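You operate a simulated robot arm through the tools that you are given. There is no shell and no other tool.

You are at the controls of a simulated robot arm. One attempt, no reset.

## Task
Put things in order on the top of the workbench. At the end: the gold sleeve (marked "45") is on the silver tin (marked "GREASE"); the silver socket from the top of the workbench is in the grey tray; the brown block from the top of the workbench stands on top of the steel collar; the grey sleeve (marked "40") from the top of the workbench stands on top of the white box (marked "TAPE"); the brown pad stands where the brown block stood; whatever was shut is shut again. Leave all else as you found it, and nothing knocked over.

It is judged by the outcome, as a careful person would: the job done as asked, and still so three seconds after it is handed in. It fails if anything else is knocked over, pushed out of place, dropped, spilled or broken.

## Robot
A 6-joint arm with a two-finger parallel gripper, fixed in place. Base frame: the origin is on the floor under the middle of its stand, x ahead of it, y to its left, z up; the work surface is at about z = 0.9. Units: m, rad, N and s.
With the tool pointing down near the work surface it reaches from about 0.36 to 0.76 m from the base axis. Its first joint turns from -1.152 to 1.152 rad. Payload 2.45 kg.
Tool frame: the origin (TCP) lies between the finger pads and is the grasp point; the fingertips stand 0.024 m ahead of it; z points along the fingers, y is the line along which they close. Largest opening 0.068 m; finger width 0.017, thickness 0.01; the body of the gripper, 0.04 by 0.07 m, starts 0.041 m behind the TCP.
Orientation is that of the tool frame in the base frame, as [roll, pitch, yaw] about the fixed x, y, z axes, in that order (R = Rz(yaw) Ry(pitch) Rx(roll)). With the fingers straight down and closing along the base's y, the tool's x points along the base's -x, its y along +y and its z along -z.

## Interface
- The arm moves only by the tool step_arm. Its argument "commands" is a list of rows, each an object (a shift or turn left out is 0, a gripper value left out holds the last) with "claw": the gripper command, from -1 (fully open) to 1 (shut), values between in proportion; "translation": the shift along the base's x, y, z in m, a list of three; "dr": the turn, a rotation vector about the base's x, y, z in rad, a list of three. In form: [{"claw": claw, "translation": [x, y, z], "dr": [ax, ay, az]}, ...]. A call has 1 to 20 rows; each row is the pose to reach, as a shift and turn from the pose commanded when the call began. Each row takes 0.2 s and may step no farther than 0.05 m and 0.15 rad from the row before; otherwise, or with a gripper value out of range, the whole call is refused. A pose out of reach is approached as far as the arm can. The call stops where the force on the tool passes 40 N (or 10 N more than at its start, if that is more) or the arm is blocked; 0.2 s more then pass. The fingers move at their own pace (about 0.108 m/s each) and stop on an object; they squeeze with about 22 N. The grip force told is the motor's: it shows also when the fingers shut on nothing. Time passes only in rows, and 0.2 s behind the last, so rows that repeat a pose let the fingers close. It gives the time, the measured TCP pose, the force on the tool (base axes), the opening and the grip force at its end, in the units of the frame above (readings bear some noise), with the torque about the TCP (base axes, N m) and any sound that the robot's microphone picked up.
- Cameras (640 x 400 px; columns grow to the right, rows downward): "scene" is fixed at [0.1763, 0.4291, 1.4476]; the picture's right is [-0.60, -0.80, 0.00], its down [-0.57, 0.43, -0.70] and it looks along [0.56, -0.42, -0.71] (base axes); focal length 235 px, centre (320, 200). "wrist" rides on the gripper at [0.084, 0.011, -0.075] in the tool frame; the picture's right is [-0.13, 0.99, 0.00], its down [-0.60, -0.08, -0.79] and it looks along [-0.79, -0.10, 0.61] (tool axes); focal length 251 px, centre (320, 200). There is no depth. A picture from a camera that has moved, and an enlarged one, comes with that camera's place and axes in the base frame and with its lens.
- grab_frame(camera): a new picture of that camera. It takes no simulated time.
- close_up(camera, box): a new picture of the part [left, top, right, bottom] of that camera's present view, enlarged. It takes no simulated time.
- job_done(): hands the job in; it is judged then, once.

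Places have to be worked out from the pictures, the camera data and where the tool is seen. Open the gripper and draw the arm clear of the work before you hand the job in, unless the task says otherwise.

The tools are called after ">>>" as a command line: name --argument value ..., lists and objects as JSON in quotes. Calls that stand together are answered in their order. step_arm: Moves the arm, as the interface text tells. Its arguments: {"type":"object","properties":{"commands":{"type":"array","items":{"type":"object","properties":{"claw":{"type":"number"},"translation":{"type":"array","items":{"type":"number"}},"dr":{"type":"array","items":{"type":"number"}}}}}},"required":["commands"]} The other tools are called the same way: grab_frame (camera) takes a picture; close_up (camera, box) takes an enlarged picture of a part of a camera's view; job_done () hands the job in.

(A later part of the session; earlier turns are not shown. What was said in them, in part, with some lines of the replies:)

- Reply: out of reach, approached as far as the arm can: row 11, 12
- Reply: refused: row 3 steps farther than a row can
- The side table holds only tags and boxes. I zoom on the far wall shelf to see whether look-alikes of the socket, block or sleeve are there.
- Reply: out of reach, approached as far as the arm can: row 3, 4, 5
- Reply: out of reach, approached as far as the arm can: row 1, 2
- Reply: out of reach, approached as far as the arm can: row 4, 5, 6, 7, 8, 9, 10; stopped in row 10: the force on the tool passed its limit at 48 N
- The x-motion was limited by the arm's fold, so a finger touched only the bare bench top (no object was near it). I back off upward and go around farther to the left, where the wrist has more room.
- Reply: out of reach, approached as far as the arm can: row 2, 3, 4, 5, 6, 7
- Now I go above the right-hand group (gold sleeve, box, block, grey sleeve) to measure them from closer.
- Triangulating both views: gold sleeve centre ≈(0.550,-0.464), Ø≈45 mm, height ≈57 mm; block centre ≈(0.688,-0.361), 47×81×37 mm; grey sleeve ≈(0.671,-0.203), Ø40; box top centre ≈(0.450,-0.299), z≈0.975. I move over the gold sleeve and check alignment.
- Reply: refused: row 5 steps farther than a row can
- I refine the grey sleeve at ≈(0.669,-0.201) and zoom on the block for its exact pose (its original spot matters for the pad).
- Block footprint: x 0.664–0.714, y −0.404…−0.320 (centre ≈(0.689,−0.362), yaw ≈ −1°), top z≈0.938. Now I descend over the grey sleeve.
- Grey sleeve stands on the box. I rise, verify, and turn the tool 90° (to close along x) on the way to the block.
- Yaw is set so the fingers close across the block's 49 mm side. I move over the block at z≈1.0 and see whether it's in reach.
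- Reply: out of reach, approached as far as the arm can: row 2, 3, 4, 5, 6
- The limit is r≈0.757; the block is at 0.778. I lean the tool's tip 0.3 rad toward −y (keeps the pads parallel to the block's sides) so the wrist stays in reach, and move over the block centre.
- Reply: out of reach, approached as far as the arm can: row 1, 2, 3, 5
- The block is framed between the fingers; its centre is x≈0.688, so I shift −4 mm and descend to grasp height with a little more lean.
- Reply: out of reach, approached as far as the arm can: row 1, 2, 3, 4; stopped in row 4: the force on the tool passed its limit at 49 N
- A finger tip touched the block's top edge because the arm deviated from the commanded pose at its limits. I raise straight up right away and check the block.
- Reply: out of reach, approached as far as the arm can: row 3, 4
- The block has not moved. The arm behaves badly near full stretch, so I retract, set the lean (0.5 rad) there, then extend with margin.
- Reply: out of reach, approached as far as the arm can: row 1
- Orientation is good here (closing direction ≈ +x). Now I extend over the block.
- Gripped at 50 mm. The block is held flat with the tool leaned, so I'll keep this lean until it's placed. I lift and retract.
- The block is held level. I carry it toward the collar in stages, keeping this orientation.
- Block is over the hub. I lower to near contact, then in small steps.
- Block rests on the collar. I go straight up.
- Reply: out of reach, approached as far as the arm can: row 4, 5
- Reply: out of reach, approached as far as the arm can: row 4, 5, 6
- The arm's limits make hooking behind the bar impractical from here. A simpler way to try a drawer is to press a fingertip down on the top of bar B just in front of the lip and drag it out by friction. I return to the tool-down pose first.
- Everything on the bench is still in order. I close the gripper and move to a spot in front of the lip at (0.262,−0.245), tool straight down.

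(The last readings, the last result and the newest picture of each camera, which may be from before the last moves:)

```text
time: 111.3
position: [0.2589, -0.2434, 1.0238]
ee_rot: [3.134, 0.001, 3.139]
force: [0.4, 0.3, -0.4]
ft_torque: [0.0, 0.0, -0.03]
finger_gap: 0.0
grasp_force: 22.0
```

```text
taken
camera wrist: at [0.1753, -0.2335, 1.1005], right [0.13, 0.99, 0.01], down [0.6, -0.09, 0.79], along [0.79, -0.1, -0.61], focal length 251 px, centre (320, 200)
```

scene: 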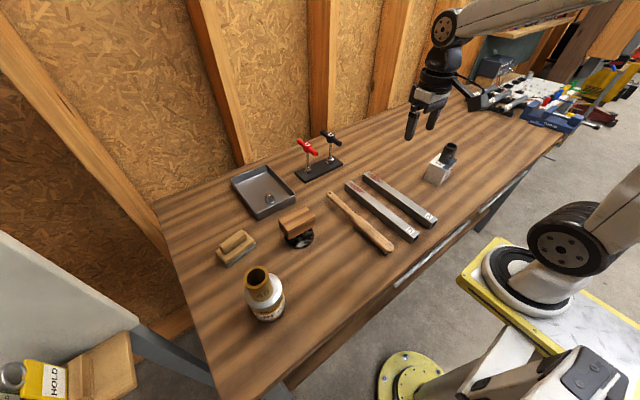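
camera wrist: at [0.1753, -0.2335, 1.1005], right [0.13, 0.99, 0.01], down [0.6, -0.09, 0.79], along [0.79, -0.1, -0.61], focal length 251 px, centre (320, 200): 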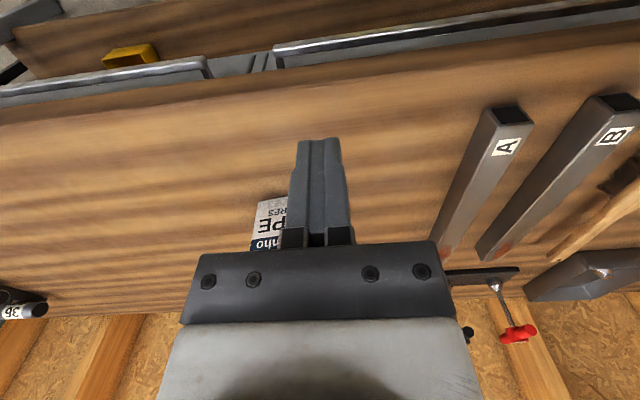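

I lower in front of the lip in steps and look at the fingertip against the bar.

>>> step_arm --commands '[{"translation": [0, 0, -0.04]}, {"translation": [0, 0, -0.08]}, {"translation": [0, 0, -0.12]}, {"translation": [0, 0, -0.15]}, {"translation": [0, 0, -0.15]}]'

>>> grab_frame --camera "wrist"

>>> close_up --camera "wrist" --box '[200, 60, 440, 210]'

```text
time: 112.5
position: [0.2612, -0.2464, 0.8746]
ee_rot: [3.135, 0.002, 3.14]
force: [0.4, 0.4, 0.8]
ft_torque: [0.02, -0.02, 0.0]
finger_gap: 0.0
grasp_force: 21.5
```

```text
taken
camera wrist: at [0.1765, -0.2359, 0.9511], right [0.13, 0.99, 0.01], down [0.6, -0.09, 0.79], along [0.79, -0.1, -0.61], focal length 251 px, centre (320, 200)
```

wrist: 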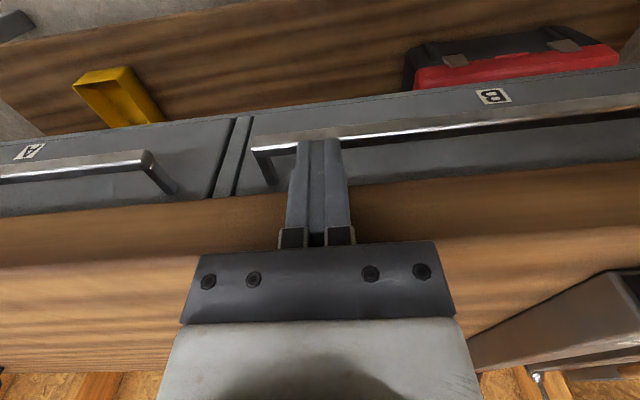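

```text
2.67 times, centred on (320, 135) of wrist
camera zoom: at [0.1765, -0.2359, 0.9511], right [0.13, 0.99, 0.01], down [0.6, -0.09, 0.79], along [0.79, -0.1, -0.61], focal length 670 px, centre (320, 373)
```

zoom: 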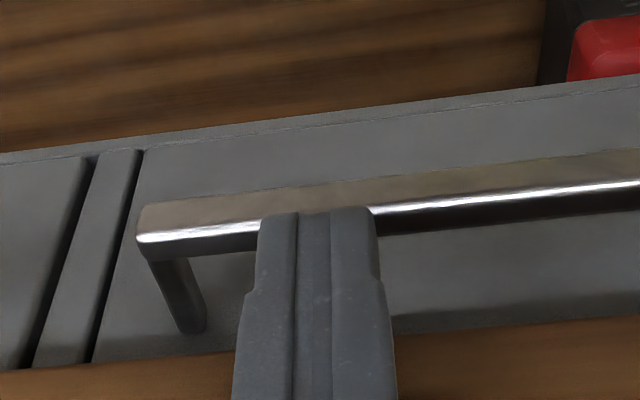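

Now I can see the handle clearly: bar centre ≈(0.284, z 0.82), about 12 mm thick, right beneath the lip edge, with a ~3 cm gap to the drawer face. I tilt the tip slightly forward (0.15 rad) and bring the closed fingertips over the bar's top.

>>> step_arm --commands '[{"translation": [0, 0.003, -0.003], "dr": [0, -0.075, 0]}, {"translation": [0, 0.006, -0.0066], "dr": [0, -0.15, 0]}, {"translation": [0.007, 0.006, -0.0066], "dr": [0, -0.15, 0]}, {"translation": [0.0137, 0.006, -0.0066], "dr": [0, -0.15, 0]}, {"translation": [0.0137, 0.006, -0.0066], "dr": [0, -0.15, 0]}]'

>>> close_up --camera "wrist" --box '[200, 60, 440, 210]'

```text
time: 113.8
position: [0.2694, -0.2377, 0.8662]
ee_rot: [3.132, 0.14, 3.138]
force: [-6.1, -1.2, 1.2]
ft_torque: [0.02, 0.01, 0.08]
finger_gap: 0.0001
grasp_force: 21.9
out of reach, approached as far as the arm can: row 2, 3
stopped in row 5: the force on the tool passed its limit at 42 N (the readings are from after the stop); the commanded pose is now the measured one
```

```text
2.67 times, centred on (320, 135) of wrist
camera zoom: at [0.1762, -0.2277, 0.9296], right [0.13, 0.99, 0.03], down [0.49, -0.09, 0.87], along [0.86, -0.1, -0.49], focal length 670 px, centre (320, 373)
```

zoom: 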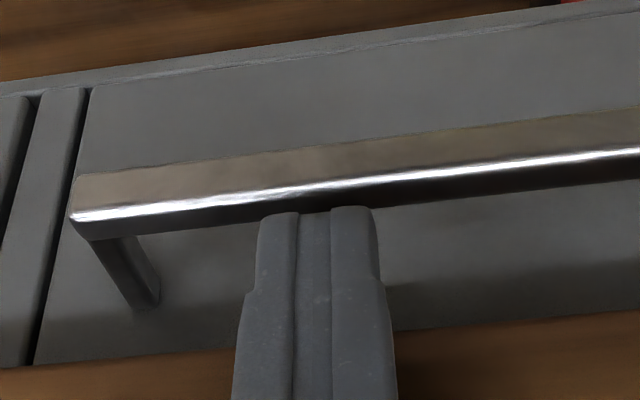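

The thicker part of the finger touched the lip's front face (bench only). I back off a touch, shift y for joint margin, tilt a bit more (0.2 rad), and place the tip over the bar's exposed top.

>>> step_arm --commands '[{"translation": [-0.004, 0.005, 0]}, {"translation": [-0.004, 0.014, 0], "dr": [0, -0.03, 0]}, {"translation": [-0.004, 0.016, -0.002], "dr": [0, -0.06, 0]}, {"translation": [-0.002, 0.016, -0.004], "dr": [0, -0.06, 0]}, {"translation": [0.0005, 0.016, -0.007], "dr": [0, -0.06, 0]}, {"translation": [0.0005, 0.016, -0.007], "dr": [0, -0.06, 0]}]'

>>> close_up --camera "wrist" --box '[200, 60, 440, 210]'

```text
time: 115.2
position: [0.2682, -0.219, 0.8625]
ee_rot: [3.089, 0.158, 3.133]
force: [-0.1, -0.4, -1.0]
ft_torque: [0.0, -0.03, 0.01]
finger_gap: 0.0003
grasp_force: 22.1
out of reach, approached as far as the arm can: row 3, 4, 5, 6
```

```text
2.67 times, centred on (320, 135) of wrist
camera zoom: at [0.1727, -0.2118, 0.9247], right [0.13, 0.99, 0.07], down [0.47, -0.12, 0.87], along [0.87, -0.08, -0.48], focal length 670 px, centre (320, 373)
```

zoom: 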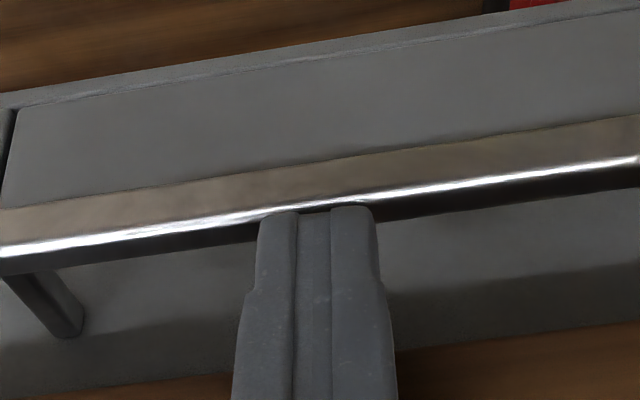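

The tip is over the bar edge now. I lower in small steps to make contact with the bar's top.

>>> step_arm --commands '[{"translation": [0.003, 0, -0.004]}, {"translation": [0.003, 0, -0.008]}, {"translation": [0.003, 0, -0.012]}, {"translation": [0.003, 0, -0.014]}]'

>>> close_up --camera "wrist" --box '[200, 60, 440, 210]'

```text
time: 115.6
position: [0.2702, -0.2221, 0.8587]
ee_rot: [3.113, 0.177, 3.133]
force: [-4.8, -0.1, -0.1]
ft_torque: [-0.01, -0.01, 0.05]
finger_gap: 0.0
grasp_force: 22.0
out of reach, approached as far as the arm can: row 1, 2
stopped in row 2: the force on the tool passed its limit at 48 N (the readings are from after the stop); the commanded pose is now the measured one
```

```text
2.67 times, centred on (320, 135) of wrist
camera zoom: at [0.1741, -0.2128, 0.9198], right [0.13, 0.99, 0.05], down [0.46, -0.11, 0.88], along [0.88, -0.09, -0.46], focal length 670 px, centre (320, 373)
```

zoom: 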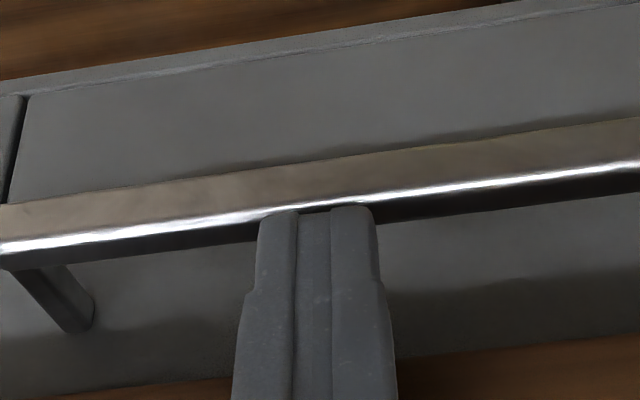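

It is actually the gripper body meeting the lip. I shift 2.5 mm outward and try once more to press on the bar's exposed front part.

>>> step_arm --commands '[{"translation": [-0.0025, 0, 0]}, {"translation": [-0.0025, 0, -0.004]}, {"translation": [-0.0025, 0, -0.008]}, {"translation": [-0.0025, 0, -0.01]}]'

>>> close_up --camera "wrist" --box '[200, 60, 440, 210]'

```text
time: 116.3
position: [0.2689, -0.2242, 0.8579]
ee_rot: [3.113, 0.181, 3.134]
force: [-5.0, 4.4, 14.9]
ft_torque: [-0.72, -0.39, -0.12]
finger_gap: 0.0
grasp_force: 22.2
stopped in row 3: the force on the tool passed its limit at 54 N (the readings are from after the stop); the commanded pose is now the measured one
```

```text
2.67 times, centred on (320, 135) of wrist
camera zoom: at [0.1726, -0.2145, 0.9175], right [0.13, 0.99, 0.05], down [0.45, -0.11, 0.89], along [0.88, -0.09, -0.46], focal length 670 px, centre (320, 373)
```

zoom: 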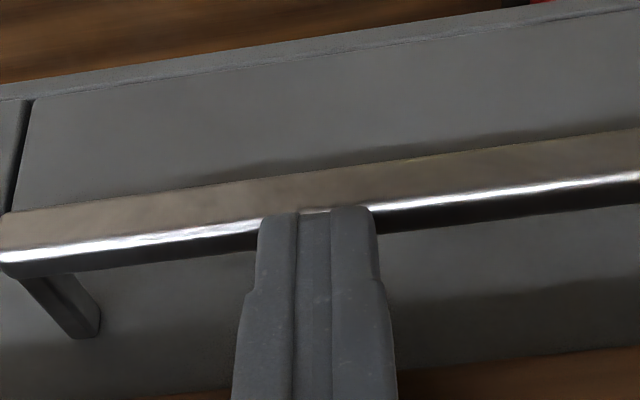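

The gripper body itself rests on the bench edge before the tip reaches the bar, so the drawers can't be worked by this arm; the only brown pad available is the wooden-backed pad on the bench. I back out in −x, then up.

>>> step_arm --commands '[{"translation": [0, 0, 0.01]}, {"translation": [0, 0, 0.03], "dr": [0, 0.06, 0]}, {"translation": [0, 0, 0.06], "dr": [0, 0.12, 0]}, {"translation": [0, 0, 0.1], "dr": [0, 0.18, 0]}, {"translation": [0.01, 0, 0.14], "dr": [0.03, 0.18, 0]}, {"translation": [0.03, 0.02, 0.18], "dr": [0.03, 0.18, 0]}, {"translation": [0.06, 0.04, 0.21], "dr": [0.03, 0.18, 0]}, {"translation": [0.09, 0.07, 0.24], "dr": [0.03, 0.18, 0]}]'

>>> grab_frame --camera "scene"

>>> close_up --camera "scene" --box '[370, 215, 480, 300]'

```text
refused: row 8 steps farther than a row can; nothing moved
```

```text
taken
```

scene: 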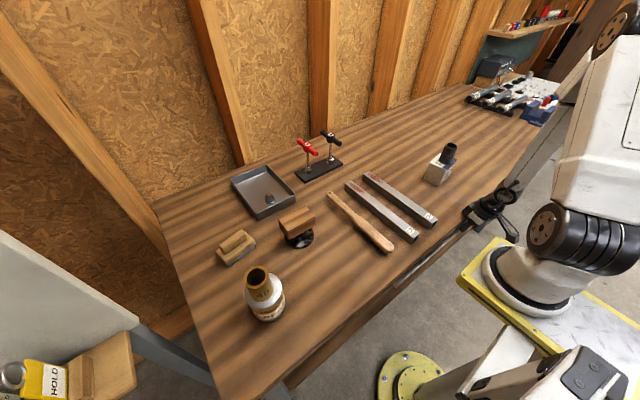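

```text
4.71 times, centred on (425, 258) of scene
camera zoom: at [0.176, 0.4294, 1.4475], right [-0.6, -0.8, 0.0], down [-0.57, 0.43, -0.7], along [0.56, -0.42, -0.71], focal length 1104 px, centre (-174, -71)
```

zoom: 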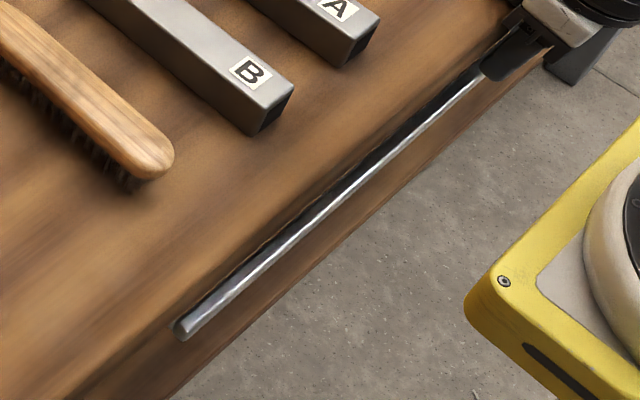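

One row too long; I resend, then compare the handle's position with before to be sure the drawer stayed shut.

>>> step_arm --commands '[{"translation": [0, 0, 0.01]}, {"translation": [0, 0, 0.03], "dr": [0, 0.06, 0]}, {"translation": [0, 0, 0.06], "dr": [0, 0.12, 0]}, {"translation": [0, 0, 0.1], "dr": [0, 0.18, 0]}, {"translation": [0.01, 0, 0.14], "dr": [0.03, 0.18, 0]}, {"translation": [0.03, 0.015, 0.18], "dr": [0.03, 0.18, 0]}, {"translation": [0.055, 0.035, 0.21], "dr": [0.03, 0.18, 0]}, {"translation": [0.08, 0.06, 0.24], "dr": [0.03, 0.18, 0]}]'

>>> close_up --camera "scene" --box '[370, 215, 480, 300]'

>>> grab_frame --camera "wrist"

```text
time: 117.1
position: [0.2679, -0.2219, 0.8954]
ee_rot: [3.108, 0.126, 3.083]
force: [-12.7, -0.4, 7.9]
ft_torque: [-0.05, 0.18, 0.03]
finger_gap: 0.0
grasp_force: 21.8
out of reach, approached as far as the arm can: row 2, 3
stopped in row 3: the force on the tool passed its limit at 167 N (the readings are from after the stop); the commanded pose is now the measured one
```

```text
4.71 times, centred on (425, 258) of scene
camera zoom: at [0.1759, 0.4292, 1.4476], right [-0.6, -0.8, 0.0], down [-0.57, 0.43, -0.7], along [0.56, -0.42, -0.71], focal length 1104 px, centre (-174, -71)
```

zoom: 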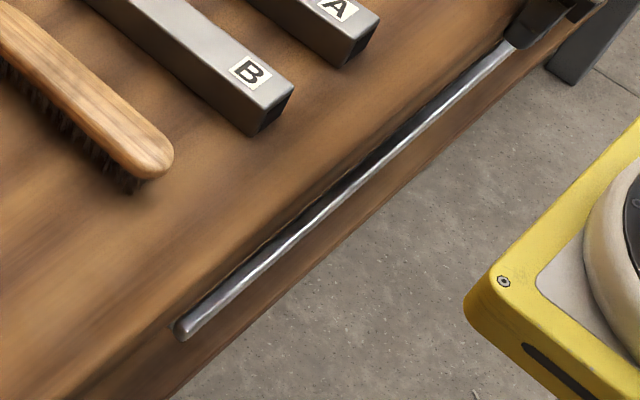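

```text
taken
camera wrist: at [0.1758, -0.2079, 0.9609], right [0.18, 0.98, 0.05], down [0.49, -0.13, 0.86], along [0.85, -0.13, -0.51], focal length 251 px, centre (320, 200)
```

wrist: 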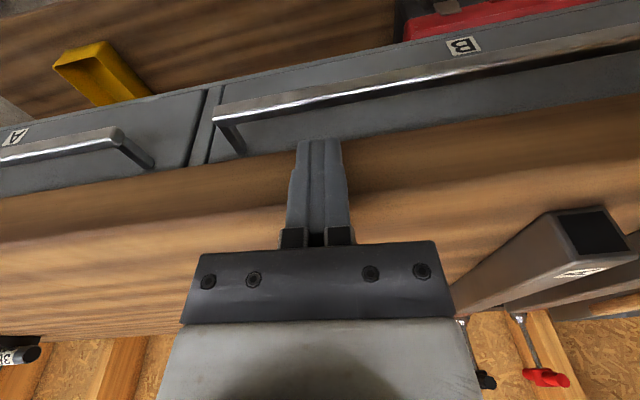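

The tip brushed the lip on the way up. I first move clear in −x, then rise.

>>> step_arm --commands '[{"translation": [-0.005, 0, 0.002]}, {"translation": [-0.008, 0, 0.01], "dr": [0, 0.05, 0]}, {"translation": [-0.008, 0, 0.03], "dr": [0, 0.1, 0]}, {"translation": [-0.008, 0, 0.06], "dr": [0.03, 0.126, 0]}, {"translation": [-0.008, 0, 0.1], "dr": [0.03, 0.126, 0.05]}, {"translation": [0.005, 0, 0.14], "dr": [0.03, 0.126, 0.05]}, {"translation": [0.025, 0.015, 0.17], "dr": [0.03, 0.126, 0.05]}, {"translation": [0.05, 0.035, 0.2], "dr": [0.03, 0.126, 0.05]}]'

>>> grab_frame --camera "wrist"

>>> grab_frame --camera "scene"

>>> close_up --camera "scene" --box '[370, 215, 480, 300]'

```text
time: 118.9
position: [0.3163, -0.1866, 1.0979]
ee_rot: [3.082, -0.001, 3.13]
force: [0.7, -0.5, 0.0]
ft_torque: [0.01, 0.02, -0.01]
finger_gap: 0.0
grasp_force: 21.3
out of reach, approached as far as the arm can: row 2, 3
```

```text
taken
camera wrist: at [0.2336, -0.1804, 1.1745], right [0.14, 0.99, 0.06], down [0.6, -0.13, 0.79], along [0.78, -0.08, -0.62], focal length 251 px, centre (320, 200)
```

wrist: 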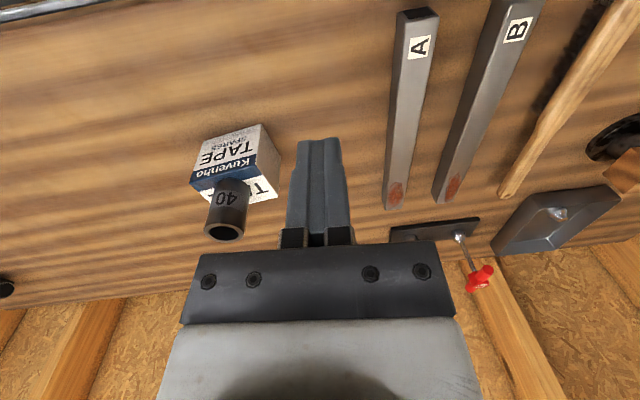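

```text
taken
```

scene: 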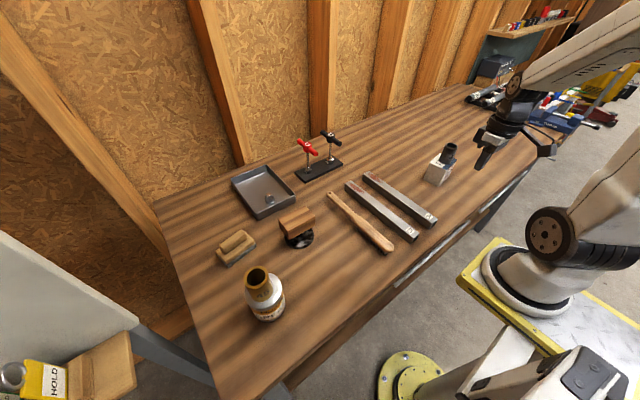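

```text
4.71 times, centred on (425, 258) of scene
camera zoom: at [0.1763, 0.4291, 1.4476], right [-0.6, -0.8, 0.0], down [-0.57, 0.43, -0.7], along [0.56, -0.42, -0.71], focal length 1104 px, centre (-174, -71)
```

zoom: 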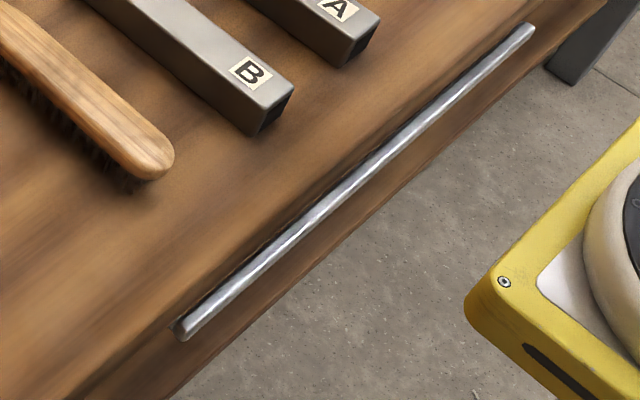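

Handle B looks exactly as at the start and nothing has moved. Now I treat the wooden-backed pad on the bench as the brown pad. I straighten the tool, open the gripper and go look at it.

>>> step_arm --commands '[{"translation": [0.017, 0.044, 0.01], "dr": [-0.03, 0, 0.006], "claw": -1}, {"translation": [0.034, 0.088, 0.02], "dr": [-0.06, 0, 0.0116]}, {"translation": [0.051, 0.132, 0.03], "dr": [-0.06, 0, 0.0116]}, {"translation": [0.068, 0.176, 0.04], "dr": [-0.06, 0, 0.0116]}, {"translation": [0.085, 0.22, 0.05], "dr": [-0.06, 0, 0.0116]}, {"translation": [0.102, 0.264, 0.05], "dr": [-0.06, 0, 0.0116]}, {"translation": [0.119, 0.308, 0.05], "dr": [-0.06, 0, 0.0116]}, {"translation": [0.136, 0.352, 0.05], "dr": [-0.06, 0, 0.0116]}, {"translation": [0.153, 0.396, 0.05], "dr": [-0.06, 0, 0.0116]}, {"translation": [0.17, 0.44, 0.05], "dr": [-0.06, 0, 0.0116]}, {"translation": [0.184, 0.487, 0.05], "dr": [-0.06, 0, 0.0116]}, {"translation": [0.184, 0.525, 0.05], "dr": [-0.06, 0, 0.0116]}, {"translation": [0.184, 0.525, 0.05], "dr": [-0.06, 0, 0.0116]}]'

>>> grab_frame --camera "wrist"

>>> close_up --camera "scene" --box '[205, 220, 275, 280]'

```text
time: 121.7
position: [0.5042, 0.3415, 1.1448]
ee_rot: [-3.139, 0.0, 3.141]
force: [0.0, 0.1, 0.0]
ft_torque: [-0.02, 0.01, 0.0]
finger_gap: 0.0679
grasp_force: 0.0
```

```text
taken
camera wrist: at [0.4196, 0.3524, 1.2212], right [0.13, 0.99, 0.0], down [0.6, -0.08, 0.79], along [0.79, -0.1, -0.61], focal length 251 px, centre (320, 200)
```

wrist: 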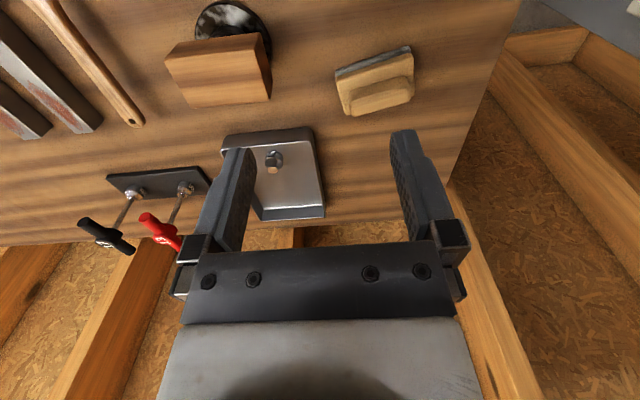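

```text
6.67 times, centred on (240, 250) of scene
camera zoom: at [0.1762, 0.4292, 1.4476], right [-0.6, -0.8, 0.0], down [-0.57, 0.43, -0.7], along [0.56, -0.42, -0.71], focal length 1564 px, centre (853, -133)
```

zoom: 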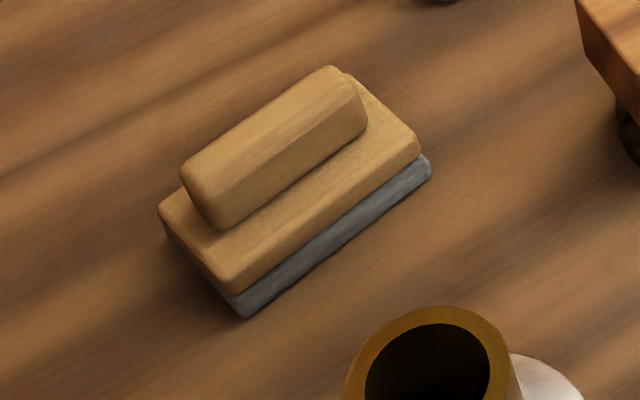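

>>> close_up --camera "wrist" --box '[310, 30, 440, 130]'

```text
4.00 times, centred on (375, 80) of wrist
camera zoom: at [0.4196, 0.3524, 1.2212], right [0.13, 0.99, 0.0], down [0.6, -0.08, 0.79], along [0.79, -0.1, -0.61], focal length 1006 px, centre (100, 680)
```

zoom: 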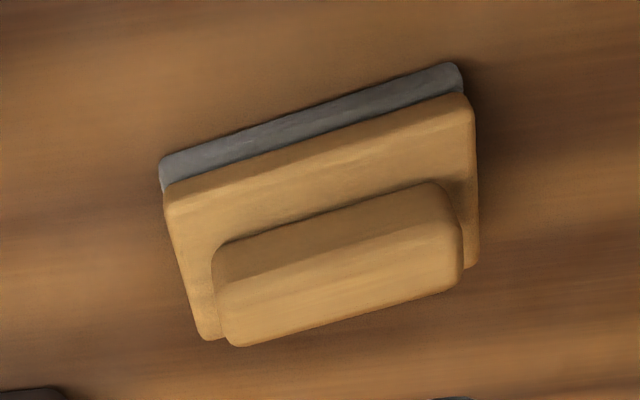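

The pad is ≈88×54 mm, centre ≈(0.590,0.400), turned ≈10.5°, plate top z≈0.924, handle top ≈0.945. Its destination (block's old spot) needs the same leaned tool, so I'll grasp it across its short side with a 0.42 rad lean. First I turn the tool to match its angle.

>>> step_arm --commands '[{"dr": [0, 0, -0.14]}, {"dr": [0, 0, -0.28]}, {"dr": [0, 0, -0.42]}, {"dr": [0, 0, -0.56]}, {"dr": [0, 0, -0.7]}, {"dr": [0, 0, -0.84]}, {"dr": [0, 0, -0.98]}, {"dr": [0, 0, -1.12]}, {"dr": [0, 0, -1.26]}, {"dr": [0, 0, -1.3875]}, {"dr": [0, 0, -1.3875]}]'

>>> step_arm --commands '[{"dr": [-0.138, -0.0255, 0]}, {"dr": [-0.276, -0.051, 0]}, {"dr": [-0.4129, -0.0764, 0]}, {"translation": [0.025, 0.015, -0.01], "dr": [-0.4129, -0.0764, 0]}, {"translation": [0.05, 0.035, -0.03], "dr": [-0.4129, -0.0764, 0]}, {"translation": [0.075, 0.052, -0.06], "dr": [-0.4129, -0.0764, 0]}, {"translation": [0.0858, 0.0585, -0.1], "dr": [-0.4129, -0.0764, 0]}, {"translation": [0.0858, 0.0585, -0.1], "dr": [-0.4129, -0.0764, 0]}]'

>>> grab_frame --camera "wrist"

>>> grab_frame --camera "scene"

```text
time: 124.1
position: [0.5048, 0.3388, 1.1457]
ee_rot: [-3.141, 0.0, 1.752]
force: [0.3, -0.4, 0.2]
ft_torque: [-0.03, 0.01, 0.03]
finger_gap: 0.068
grasp_force: 0.1
```

```text
time: 125.9
position: [0.5917, 0.3944, 1.0454]
ee_rot: [-3.137, 0.42, 1.757]
force: [0.0, 0.3, -0.4]
ft_torque: [0.03, 0.01, 0.01]
finger_gap: 0.068
grasp_force: 0.0
out of reach, approached as far as the arm can: row 7, 8
```

```text
taken
camera wrist: at [0.5813, 0.5011, 1.0804], right [1.0, 0.06, 0.05], down [-0.03, -0.24, 0.97], along [0.07, -0.97, -0.23], focal length 251 px, centre (320, 200)
```

wrist: 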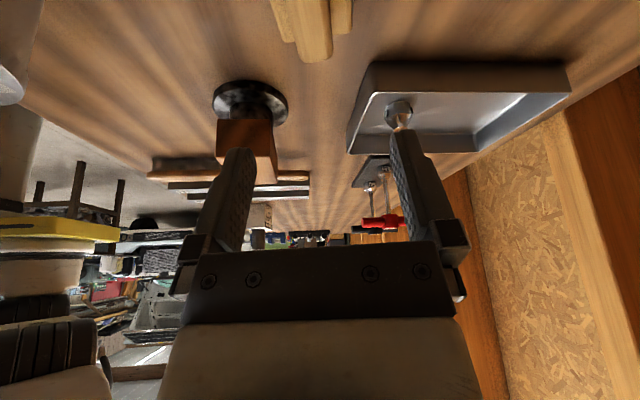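

```text
taken
```

scene: 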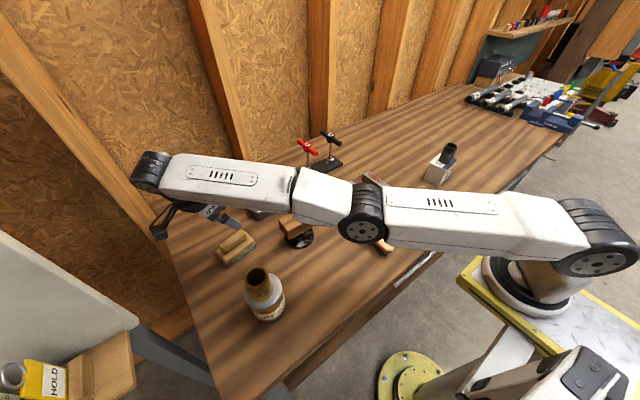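

The arm is nearly fully stretched here. I reduce the lean to 0.36 rad and grasp slightly toward the pad's near (−y) half for margin, then check alignment.

>>> step_arm --commands '[{"translation": [-0.01, -0.008, -0.01], "dr": [0.03, 0.0055, 0]}, {"translation": [-0.01, -0.008, -0.02], "dr": [0.059, 0.0109, 0]}, {"translation": [0, -0.002, -0.03], "dr": [0.059, 0.0109, 0]}, {"translation": [0, -0.002, -0.05], "dr": [0.059, 0.0109, 0]}, {"translation": [0, -0.002, -0.05], "dr": [0.059, 0.0109, 0]}]'

>>> grab_frame --camera "wrist"

>>> close_up --camera "scene" --box '[180, 180, 300, 280]'

```text
time: 127.1
position: [0.5877, 0.3916, 0.9938]
ee_rot: [-3.14, 0.358, 1.754]
force: [-0.6, -0.6, 0.1]
ft_torque: [0.0, 0.03, -0.01]
finger_gap: 0.0681
grasp_force: 0.1
out of reach, approached as far as the arm can: row 1
```

```text
taken
camera wrist: at [0.5792, 0.4974, 1.0369], right [1.0, 0.06, 0.04], down [-0.02, -0.3, 0.96], along [0.07, -0.95, -0.29], focal length 251 px, centre (320, 200)
```

wrist: 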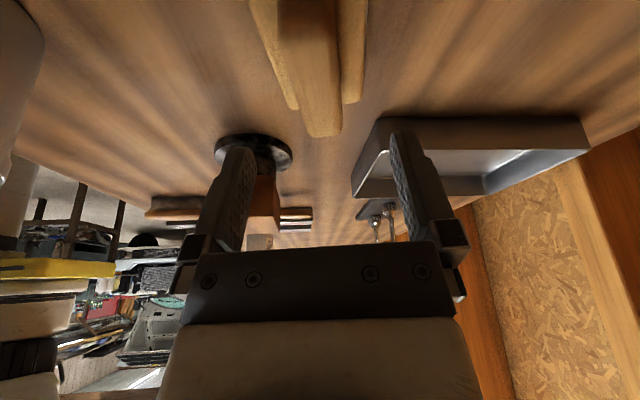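

```text
4.00 times, centred on (240, 230) of scene
camera zoom: at [0.1763, 0.4291, 1.4476], right [-0.6, -0.8, 0.0], down [-0.57, 0.43, -0.7], along [0.56, -0.42, -0.71], focal length 939 px, centre (640, 80)
```

zoom: 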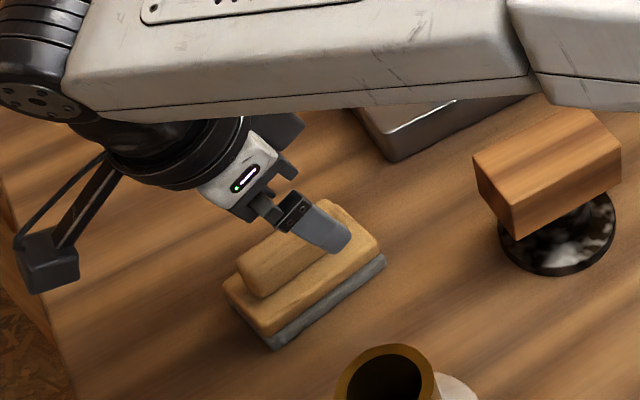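

Edges of the pad project symmetrically about the finger plane (within 2 mm). I descend halfway and check.

>>> step_arm --commands '[{"translation": [0, 0, -0.015]}, {"translation": [0, 0, -0.03]}, {"translation": [0, 0, -0.038]}, {"translation": [0, 0, -0.038]}]'

>>> grab_frame --camera "wrist"

>>> close_up --camera "scene" --box '[190, 200, 290, 280]'

```text
time: 128.1
position: [0.5887, 0.3933, 0.9561]
ee_rot: [-3.139, 0.36, 1.754]
force: [0.7, -0.4, -0.4]
ft_torque: [0.0, -0.02, -0.01]
finger_gap: 0.068
grasp_force: 0.0
```

```text
taken
camera wrist: at [0.5797, 0.4972, 0.9983], right [1.0, 0.06, 0.04], down [-0.02, -0.3, 0.96], along [0.07, -0.95, -0.29], focal length 251 px, centre (320, 200)
```

wrist: 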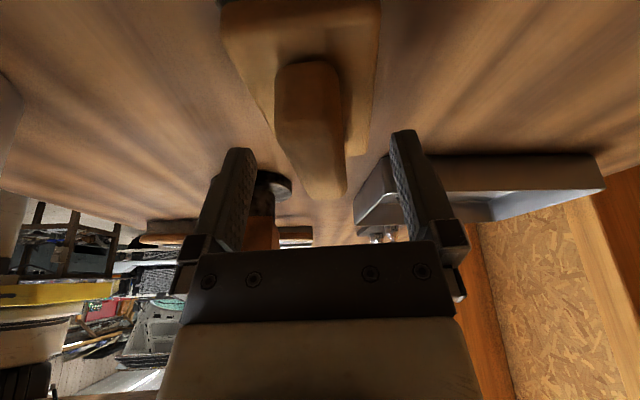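

```text
5.00 times, centred on (240, 240) of scene
camera zoom: at [0.1763, 0.4291, 1.4476], right [-0.6, -0.8, 0.0], down [-0.57, 0.43, -0.7], along [0.56, -0.42, -0.71], focal length 1173 px, centre (720, 0)
```

zoom: 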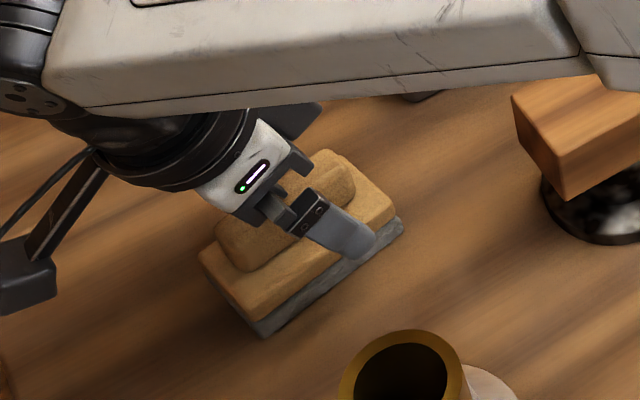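

Clearances on both sides look equal. I go down to grasp height.

>>> step_arm --commands '[{"translation": [0, 0, -0.01]}, {"translation": [0, 0, -0.02]}, {"translation": [0, 0, -0.026]}, {"translation": [0, 0, -0.026]}]'

>>> grab_frame --camera "wrist"

>>> close_up --camera "scene" --box '[190, 200, 290, 280]'

```text
time: 129.1
position: [0.5872, 0.3929, 0.9311]
ee_rot: [-3.141, 0.358, 1.754]
force: [0.7, 0.2, 0.0]
ft_torque: [0.0, 0.03, -0.02]
finger_gap: 0.0681
grasp_force: 0.2
```

```text
taken
camera wrist: at [0.5784, 0.4972, 0.9737], right [1.0, 0.06, 0.04], down [-0.02, -0.3, 0.95], along [0.07, -0.95, -0.29], focal length 251 px, centre (320, 200)
```

wrist: 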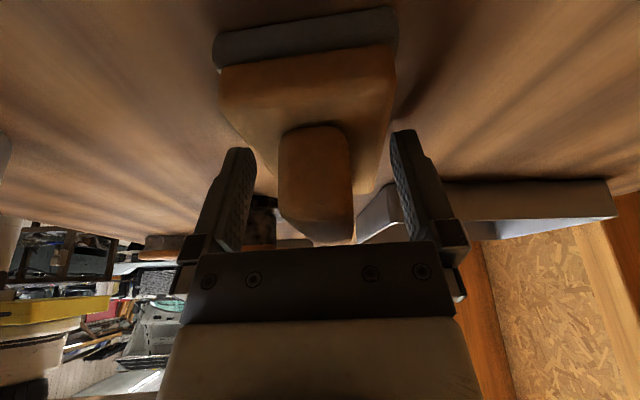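

```text
5.00 times, centred on (240, 240) of scene
camera zoom: at [0.1763, 0.4291, 1.4476], right [-0.6, -0.8, 0.0], down [-0.57, 0.43, -0.7], along [0.56, -0.42, -0.71], focal length 1173 px, centre (720, 0)
```

zoom: 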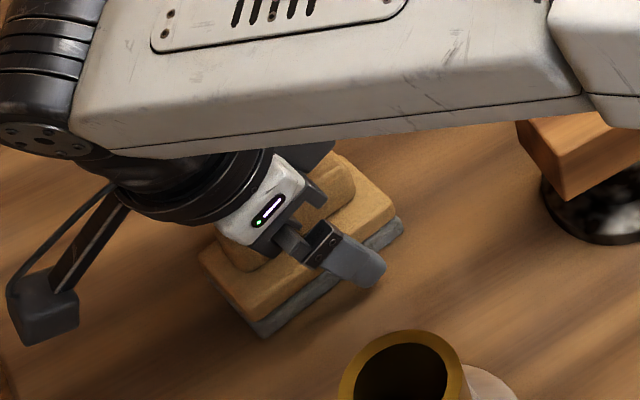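

In position with no contact. I close the gripper on the pad's sides.

>>> step_arm --commands '[{"claw": -0.3}, {"claw": 0.2}, {"claw": 1}, {"claw": 1}, {"claw": 1}]'

>>> grab_frame --camera "wrist"

```text
time: 130.3
position: [0.587, 0.3924, 0.9318]
ee_rot: [-3.139, 0.358, 1.754]
force: [1.3, 0.2, -0.3]
ft_torque: [0.03, 0.0, -0.04]
finger_gap: 0.0541
grasp_force: 22.4
```

```text
taken
camera wrist: at [0.5784, 0.4972, 0.9738], right [1.0, 0.06, 0.04], down [-0.02, -0.3, 0.96], along [0.07, -0.95, -0.29], focal length 251 px, centre (320, 200)
```

wrist: 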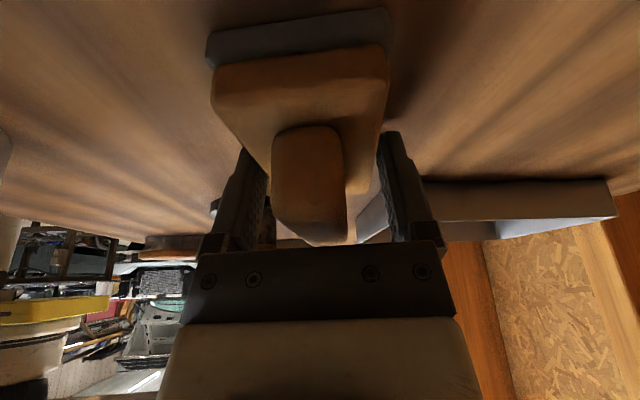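

Gripped (54 mm). I lift straight a little, then up and inward.

>>> step_arm --commands '[{"translation": [0, 0, 0.008]}, {"translation": [-0.002, -0.001, 0.02]}, {"translation": [-0.006, -0.005, 0.04]}, {"translation": [-0.015, -0.015, 0.07]}, {"translation": [-0.03, -0.035, 0.1]}, {"translation": [-0.04, -0.06, 0.13]}, {"translation": [-0.05, -0.09, 0.16]}, {"translation": [-0.06, -0.125, 0.18]}]'

>>> grab_frame --camera "wrist"

>>> grab_frame --camera "scene"

```text
time: 132.1
position: [0.5242, 0.2692, 1.1083]
ee_rot: [-3.141, 0.361, 1.756]
force: [0.2, -0.2, -1.3]
ft_torque: [-0.01, 0.01, -0.01]
finger_gap: 0.0541
grasp_force: 22.0
```

```text
taken
camera wrist: at [0.5155, 0.3738, 1.1505], right [1.0, 0.06, 0.04], down [-0.02, -0.3, 0.96], along [0.07, -0.95, -0.29], focal length 251 px, centre (320, 200)
```

wrist: 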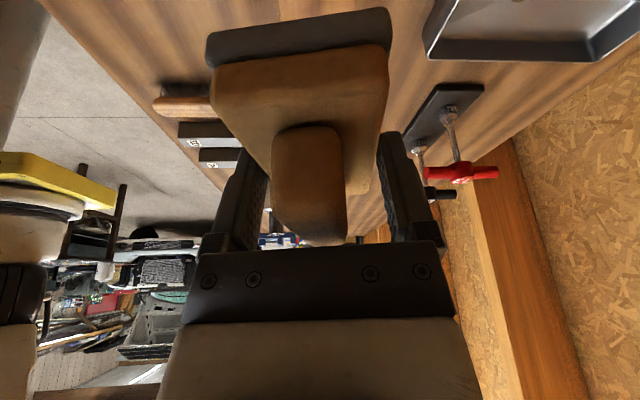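

```text
taken
```

scene: 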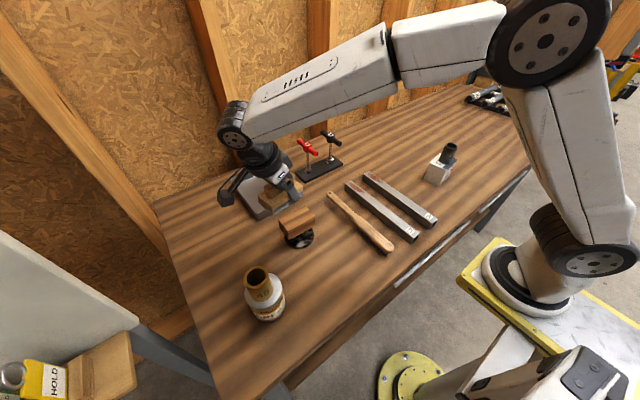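

The pad is held level. I carry it back to the right at safe height, turning by −0.206 rad to match the block's former alignment.

>>> step_arm --commands '[{"translation": [0, -0.045, 0.005]}, {"translation": [0, -0.09, 0.01]}, {"translation": [0, -0.135, 0.015]}, {"translation": [0, -0.18, 0.015], "dr": [0, 0, -0.03]}, {"translation": [0, -0.225, 0.015], "dr": [0, 0, -0.06]}, {"translation": [0, -0.27, 0.015], "dr": [0, 0, -0.09]}, {"translation": [0.005, -0.315, 0.015], "dr": [0, 0, -0.12]}, {"translation": [0.01, -0.36, 0.015], "dr": [0, 0, -0.15]}, {"translation": [0.02, -0.405, 0.015], "dr": [0, 0, -0.18]}, {"translation": [0.03, -0.45, 0.015], "dr": [0, 0, -0.206]}, {"translation": [0.045, -0.495, 0.01], "dr": [0, 0, -0.206]}, {"translation": [0.06, -0.54, 0], "dr": [0, 0, -0.206]}, {"translation": [0.075, -0.585, -0.01], "dr": [0, 0, -0.206]}, {"translation": [0.085, -0.61, -0.02], "dr": [0, 0, -0.206]}, {"translation": [0.085, -0.61, -0.02], "dr": [0, 0, -0.206]}]'

>>> grab_frame --camera "wrist"

>>> grab_frame --camera "scene"

```text
time: 135.3
position: [0.61, -0.3431, 1.0888]
ee_rot: [-3.14, 0.359, 1.549]
force: [-0.4, 0.0, -0.3]
ft_torque: [-0.01, 0.0, 0.01]
finger_gap: 0.0541
grasp_force: 21.8
```

```text
taken
camera wrist: at [0.6226, -0.2387, 1.1317], right [0.99, -0.14, 0.04], down [-0.08, -0.28, 0.96], along [-0.12, -0.95, -0.29], focal length 251 px, centre (320, 200)
```

wrist: 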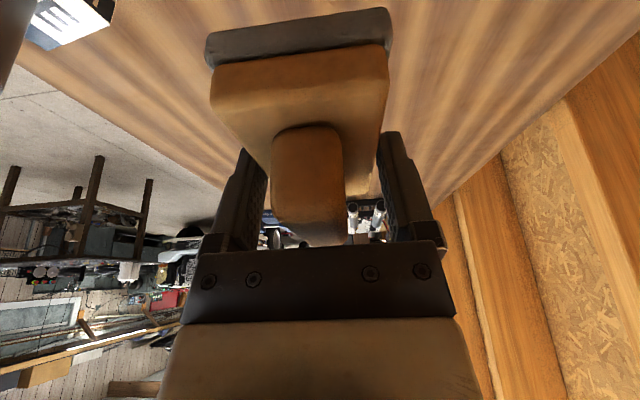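

```text
taken
```

scene: 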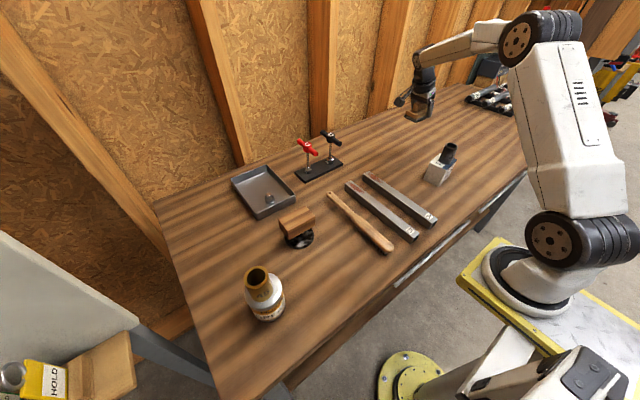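

I extend over the block's former spot (pad centre at ≈(0.6885,−0.362)) and come down to z≈1.0 first, checking reach.

>>> step_arm --commands '[{"translation": [0.03, -0.01, -0.025]}, {"translation": [0.055, -0.018, -0.05]}, {"translation": [0.0785, -0.026, -0.075]}, {"translation": [0.0785, -0.026, -0.1]}, {"translation": [0.0785, -0.026, -0.1]}]'

>>> close_up --camera "scene" --box '[345, 70, 465, 170]'

```text
time: 136.5
position: [0.6906, -0.369, 0.9908]
ee_rot: [-3.139, 0.361, 1.549]
force: [-0.3, 0.1, -0.8]
ft_torque: [-0.02, -0.03, -0.03]
finger_gap: 0.0541
grasp_force: 22.1
```

```text
4.00 times, centred on (405, 120) of scene
camera zoom: at [0.1763, 0.4291, 1.4476], right [-0.6, -0.8, 0.0], down [-0.57, 0.43, -0.7], along [0.56, -0.42, -0.71], focal length 939 px, centre (-20, 520)
```

zoom: 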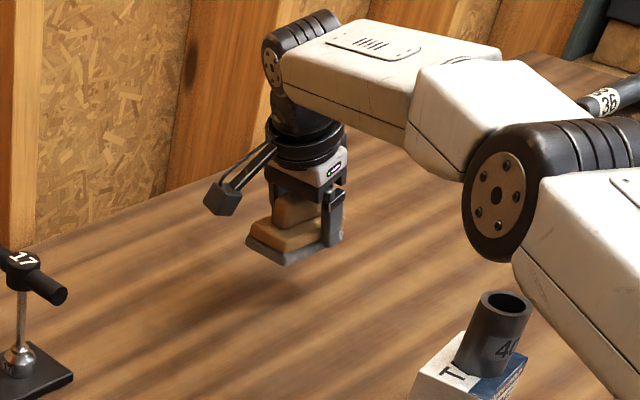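

On target without limits. I lower to just above the bench, then in fine steps.

>>> step_arm --commands '[{"translation": [-0.001, 0, -0.02]}, {"translation": [-0.001, 0, -0.04]}, {"translation": [-0.001, 0, -0.05]}, {"translation": [-0.001, 0, -0.05]}]'

>>> close_up --camera "scene" --box '[360, 100, 430, 160]'

```text
time: 137.5
position: [0.6878, -0.3708, 0.9413]
ee_rot: [-3.139, 0.359, 1.547]
force: [-0.3, -0.7, -0.5]
ft_torque: [-0.04, -0.01, -0.01]
finger_gap: 0.0543
grasp_force: 21.7
```

```text
6.67 times, centred on (395, 130) of scene
camera zoom: at [0.1763, 0.4291, 1.4476], right [-0.6, -0.8, 0.0], down [-0.57, 0.43, -0.7], along [0.56, -0.42, -0.71], focal length 1564 px, centre (-180, 667)
```

zoom: 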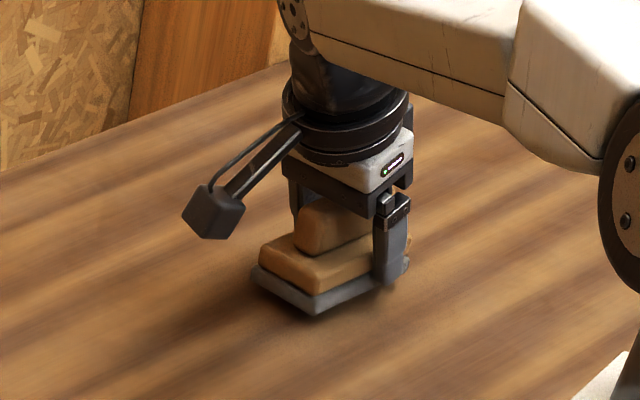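

Measured against the block's old footprint the pad is ~6 mm too far in −y and 3 mm in +x; I correct that and lower to contact.

>>> step_arm --commands '[{"translation": [-0.002, 0.003, 0]}, {"translation": [-0.003, 0.006, -0.003]}, {"translation": [-0.003, 0.006, -0.006]}, {"translation": [-0.003, 0.006, -0.008]}]'

```text
time: 138.5
position: [0.6855, -0.3638, 0.933]
ee_rot: [-3.14, 0.36, 1.548]
force: [-0.4, -0.8, -0.8]
ft_torque: [-0.04, -0.02, 0.01]
finger_gap: 0.0542
grasp_force: 21.9
```

>>> step_arm --commands '[{"translation": [0, 0, -0.002]}, {"translation": [0, 0, -0.0035]}]'

```text
time: 139.1
position: [0.6875, -0.3638, 0.931]
ee_rot: [-3.14, 0.362, 1.548]
force: [-2.8, -0.9, 7.8]
ft_torque: [0.41, 0.15, 0.15]
finger_gap: 0.054
grasp_force: 21.8
```

Contact with the bench. I ease off and open the gripper slowly.

>>> step_arm --commands '[{"translation": [0, 0, 0.001]}, {"translation": [0, 0, 0.001], "claw": 0.3}, {"translation": [0, 0, 0.001], "claw": 0}, {"translation": [0, 0, 0.001], "claw": -0.4}, {"translation": [0, 0, 0.001], "claw": -0.8}, {"translation": [0, 0, 0.001], "claw": -1}, {"translation": [0, 0, 0.001], "claw": -1}]'

>>> close_up --camera "scene" --box '[360, 100, 430, 160]'

>>> grab_frame --camera "wrist"

```text
time: 140.7
position: [0.6863, -0.3619, 0.9312]
ee_rot: [-3.14, 0.36, 1.548]
force: [-0.4, 0.0, -0.6]
ft_torque: [-0.01, 0.01, -0.05]
finger_gap: 0.0681
grasp_force: 0.0
```

```text
6.67 times, centred on (395, 130) of scene
camera zoom: at [0.1763, 0.4291, 1.4476], right [-0.6, -0.8, 0.0], down [-0.57, 0.43, -0.7], along [0.56, -0.42, -0.71], focal length 1564 px, centre (-180, 667)
```

zoom: 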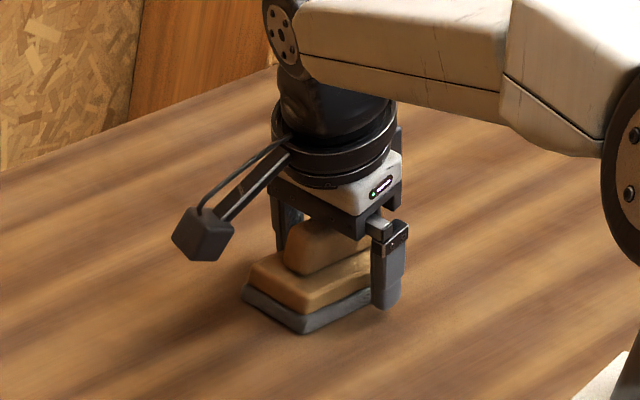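

```text
taken
camera wrist: at [0.6994, -0.2578, 0.9727], right [0.99, -0.14, 0.04], down [-0.08, -0.28, 0.96], along [-0.12, -0.95, -0.29], focal length 251 px, centre (320, 200)
```

wrist: 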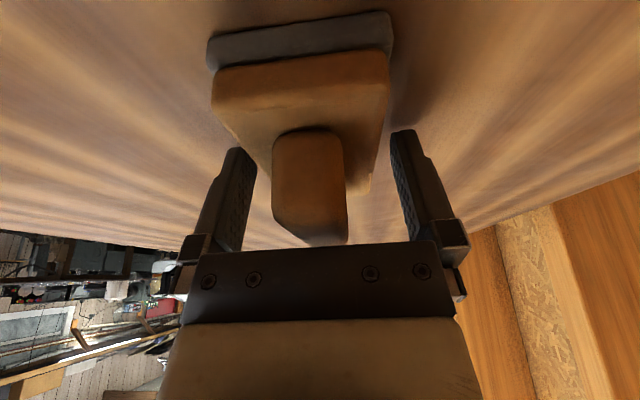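

Pad released flat. I rise straight up and retract.

>>> step_arm --commands '[{"translation": [0, 0, 0.015]}, {"translation": [0, 0, 0.035]}, {"translation": [0, 0.002, 0.06]}, {"translation": [-0.01, 0.005, 0.1]}, {"translation": [-0.03, 0.015, 0.14]}, {"translation": [-0.06, 0.03, 0.17]}, {"translation": [-0.1, 0.05, 0.19]}, {"translation": [-0.14, 0.065, 0.21], "dr": [0.1, 0, 0]}, {"translation": [-0.17, 0.09, 0.22], "dr": [0.2, 0, 0]}, {"translation": [-0.19, 0.12, 0.22], "dr": [0.3, 0, 0]}, {"translation": [-0.2, 0.15, 0.22], "dr": [0.36, 0, 0]}]'

>>> grab_frame --camera "scene"

>>> close_up --camera "scene" --box '[350, 110, 470, 200]'

>>> close_up --camera "scene" --box '[220, 150, 360, 330]'

```text
time: 143.1
position: [0.4867, -0.2117, 1.1523]
ee_rot: [-3.132, -0.001, 1.551]
force: [-0.8, 1.2, 0.1]
ft_torque: [0.03, 0.01, -0.01]
finger_gap: 0.0677
grasp_force: 0.1
```

```text
taken
```

scene: 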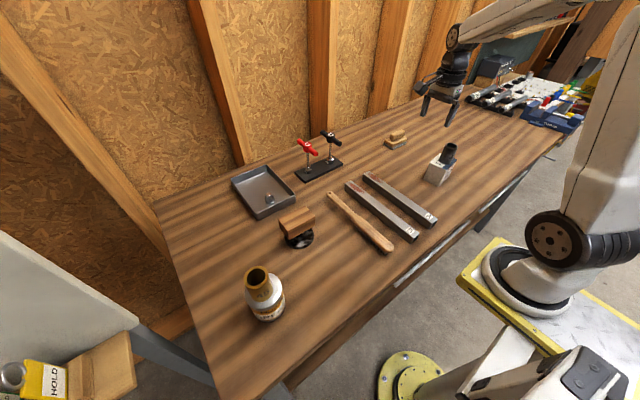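

```text
4.44 times, centred on (410, 155) of scene
camera zoom: at [0.1763, 0.4291, 1.4476], right [-0.6, -0.8, 0.0], down [-0.57, 0.43, -0.7], along [0.56, -0.42, -0.71], focal length 1043 px, centre (-80, 400)
```

zoom: 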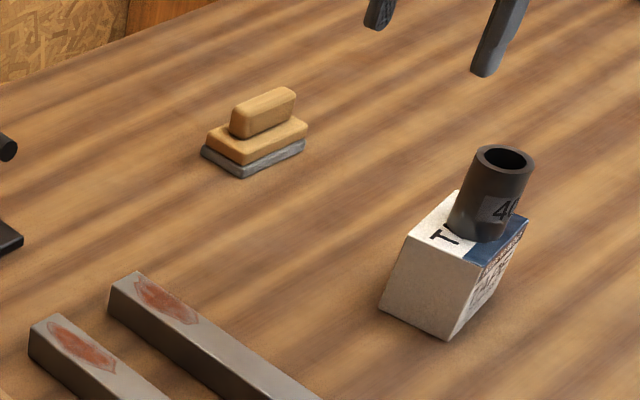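

```text
2.22 times, centred on (290, 240) of scene
camera zoom: at [0.1763, 0.4291, 1.4476], right [-0.6, -0.8, 0.0], down [-0.57, 0.43, -0.7], along [0.56, -0.42, -0.71], focal length 522 px, centre (387, 111)
```

zoom: 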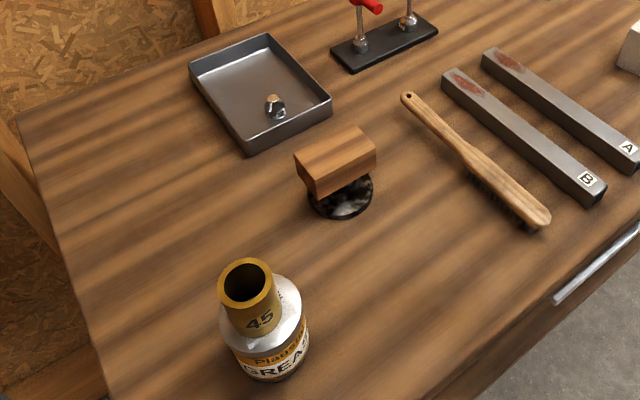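

All five placements look right: the pad's footprint (x 0.662–0.716, y −0.403…−0.315) is centred on the block's old spot. I draw the arm up and clear toward its starting pose and make a last check.

>>> step_arm --commands '[{"translation": [0, 0.03, 0.03]}, {"translation": [0, 0.07, 0.05]}, {"translation": [0, 0.11, 0.07]}, {"translation": [0, 0.15, 0.08]}, {"translation": [0, 0.19, 0.08]}, {"translation": [0, 0.23, 0.08]}, {"translation": [0, 0.27, 0.08]}, {"translation": [0, 0.3, 0.08]}, {"translation": [0, 0.3, 0.08]}]'

>>> grab_frame --camera "scene"

>>> close_up --camera "scene" --box '[330, 170, 570, 320]'

>>> grab_frame --camera "wrist"

```text
time: 145.1
position: [0.4856, 0.0887, 1.2283]
ee_rot: [-3.133, 0.001, 1.55]
force: [1.1, -0.7, -0.6]
ft_torque: [0.02, 0.03, 0.0]
finger_gap: 0.0679
grasp_force: 0.1
```

```text
taken
```

scene: 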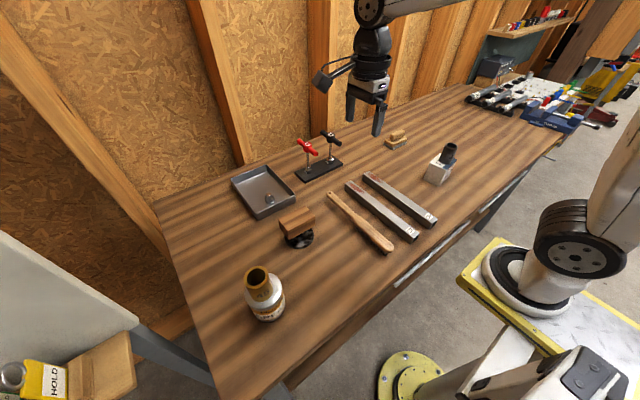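

```text
2.67 times, centred on (450, 245) of scene
camera zoom: at [0.1762, 0.4292, 1.4476], right [-0.6, -0.8, 0.0], down [-0.57, 0.43, -0.7], along [0.56, -0.42, -0.71], focal length 626 px, centre (-27, 80)
```

zoom: 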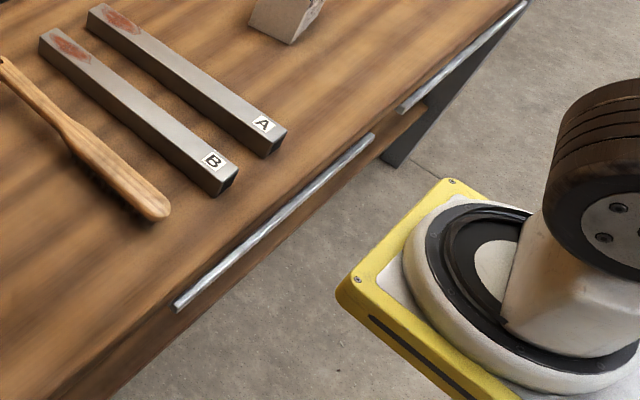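

```text
taken
camera wrist: at [0.4989, 0.1714, 1.3044], right [0.99, -0.15, -0.01], down [-0.08, -0.6, 0.79], along [-0.12, -0.78, -0.61], focal length 251 px, centre (320, 200)
```

wrist: 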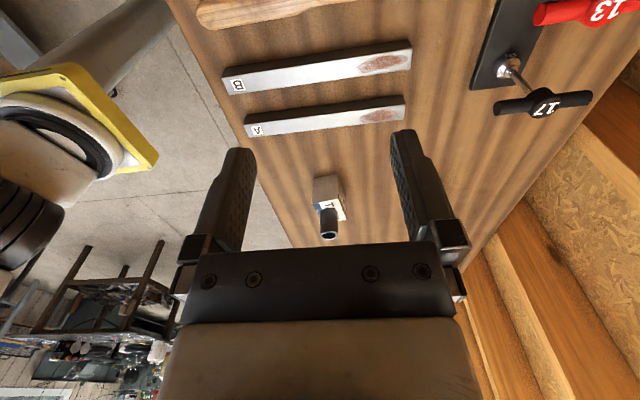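

The last pictures show the gold sleeve on the grease tin, the socket in the tray, the block on the collar and the grey sleeve on the tape box. The wooden-backed pad is on the block's old spot. I took that to be the brown pad; I could not open the drawers to rule out another one. Both drawers are shut, the rest of the bench is as found, and the gripper is open and clear, so I hand the job in.

>>> job_done

```text
The job is handed in.
```

I've handed the job in with all five placements made, but I'm not certain I moved the right object as the "brown pad".

- **Gold sleeve "45":** it stands upright on the GREASE tin.
- **Silver socket:** it stands in the grey tray, near its front edge.
- **Brown block:** it lies flat on the hub of the steel collar.
- **Grey sleeve "40":** it stands upright on the TAPE box.
- **Brown pad:** I took this to be the wooden-backed pad with the grey base that was on the bench. It now sits where the brown block stood, within about 3 mm of the block's old centre by the camera.

**The doubt about the pad:** your wording suggested there might be similar things in the drawers, so the pad could have been in there. I tried to open drawer B, but the arm couldn't get hold of its handle. I didn't try drawer A, because the arm's joint limits rule it out. I never saw inside either drawer. If the real pad is in one, I moved the wrong object.

**Contacts along the way:**
- A fingertip pressed once on top of the brown block before I picked it up. The block did not move.
- While I was trying the drawer, the gripper bumped the bench top and its front edge several times. One bump briefly reached 167 N. Nothing visible shifted, and both drawer handles look the same as at the start.

In the last pictures nothing is knocked over, and everything else on the bench looks as it did at the start. The gripper is open and the arm is clear of the work.
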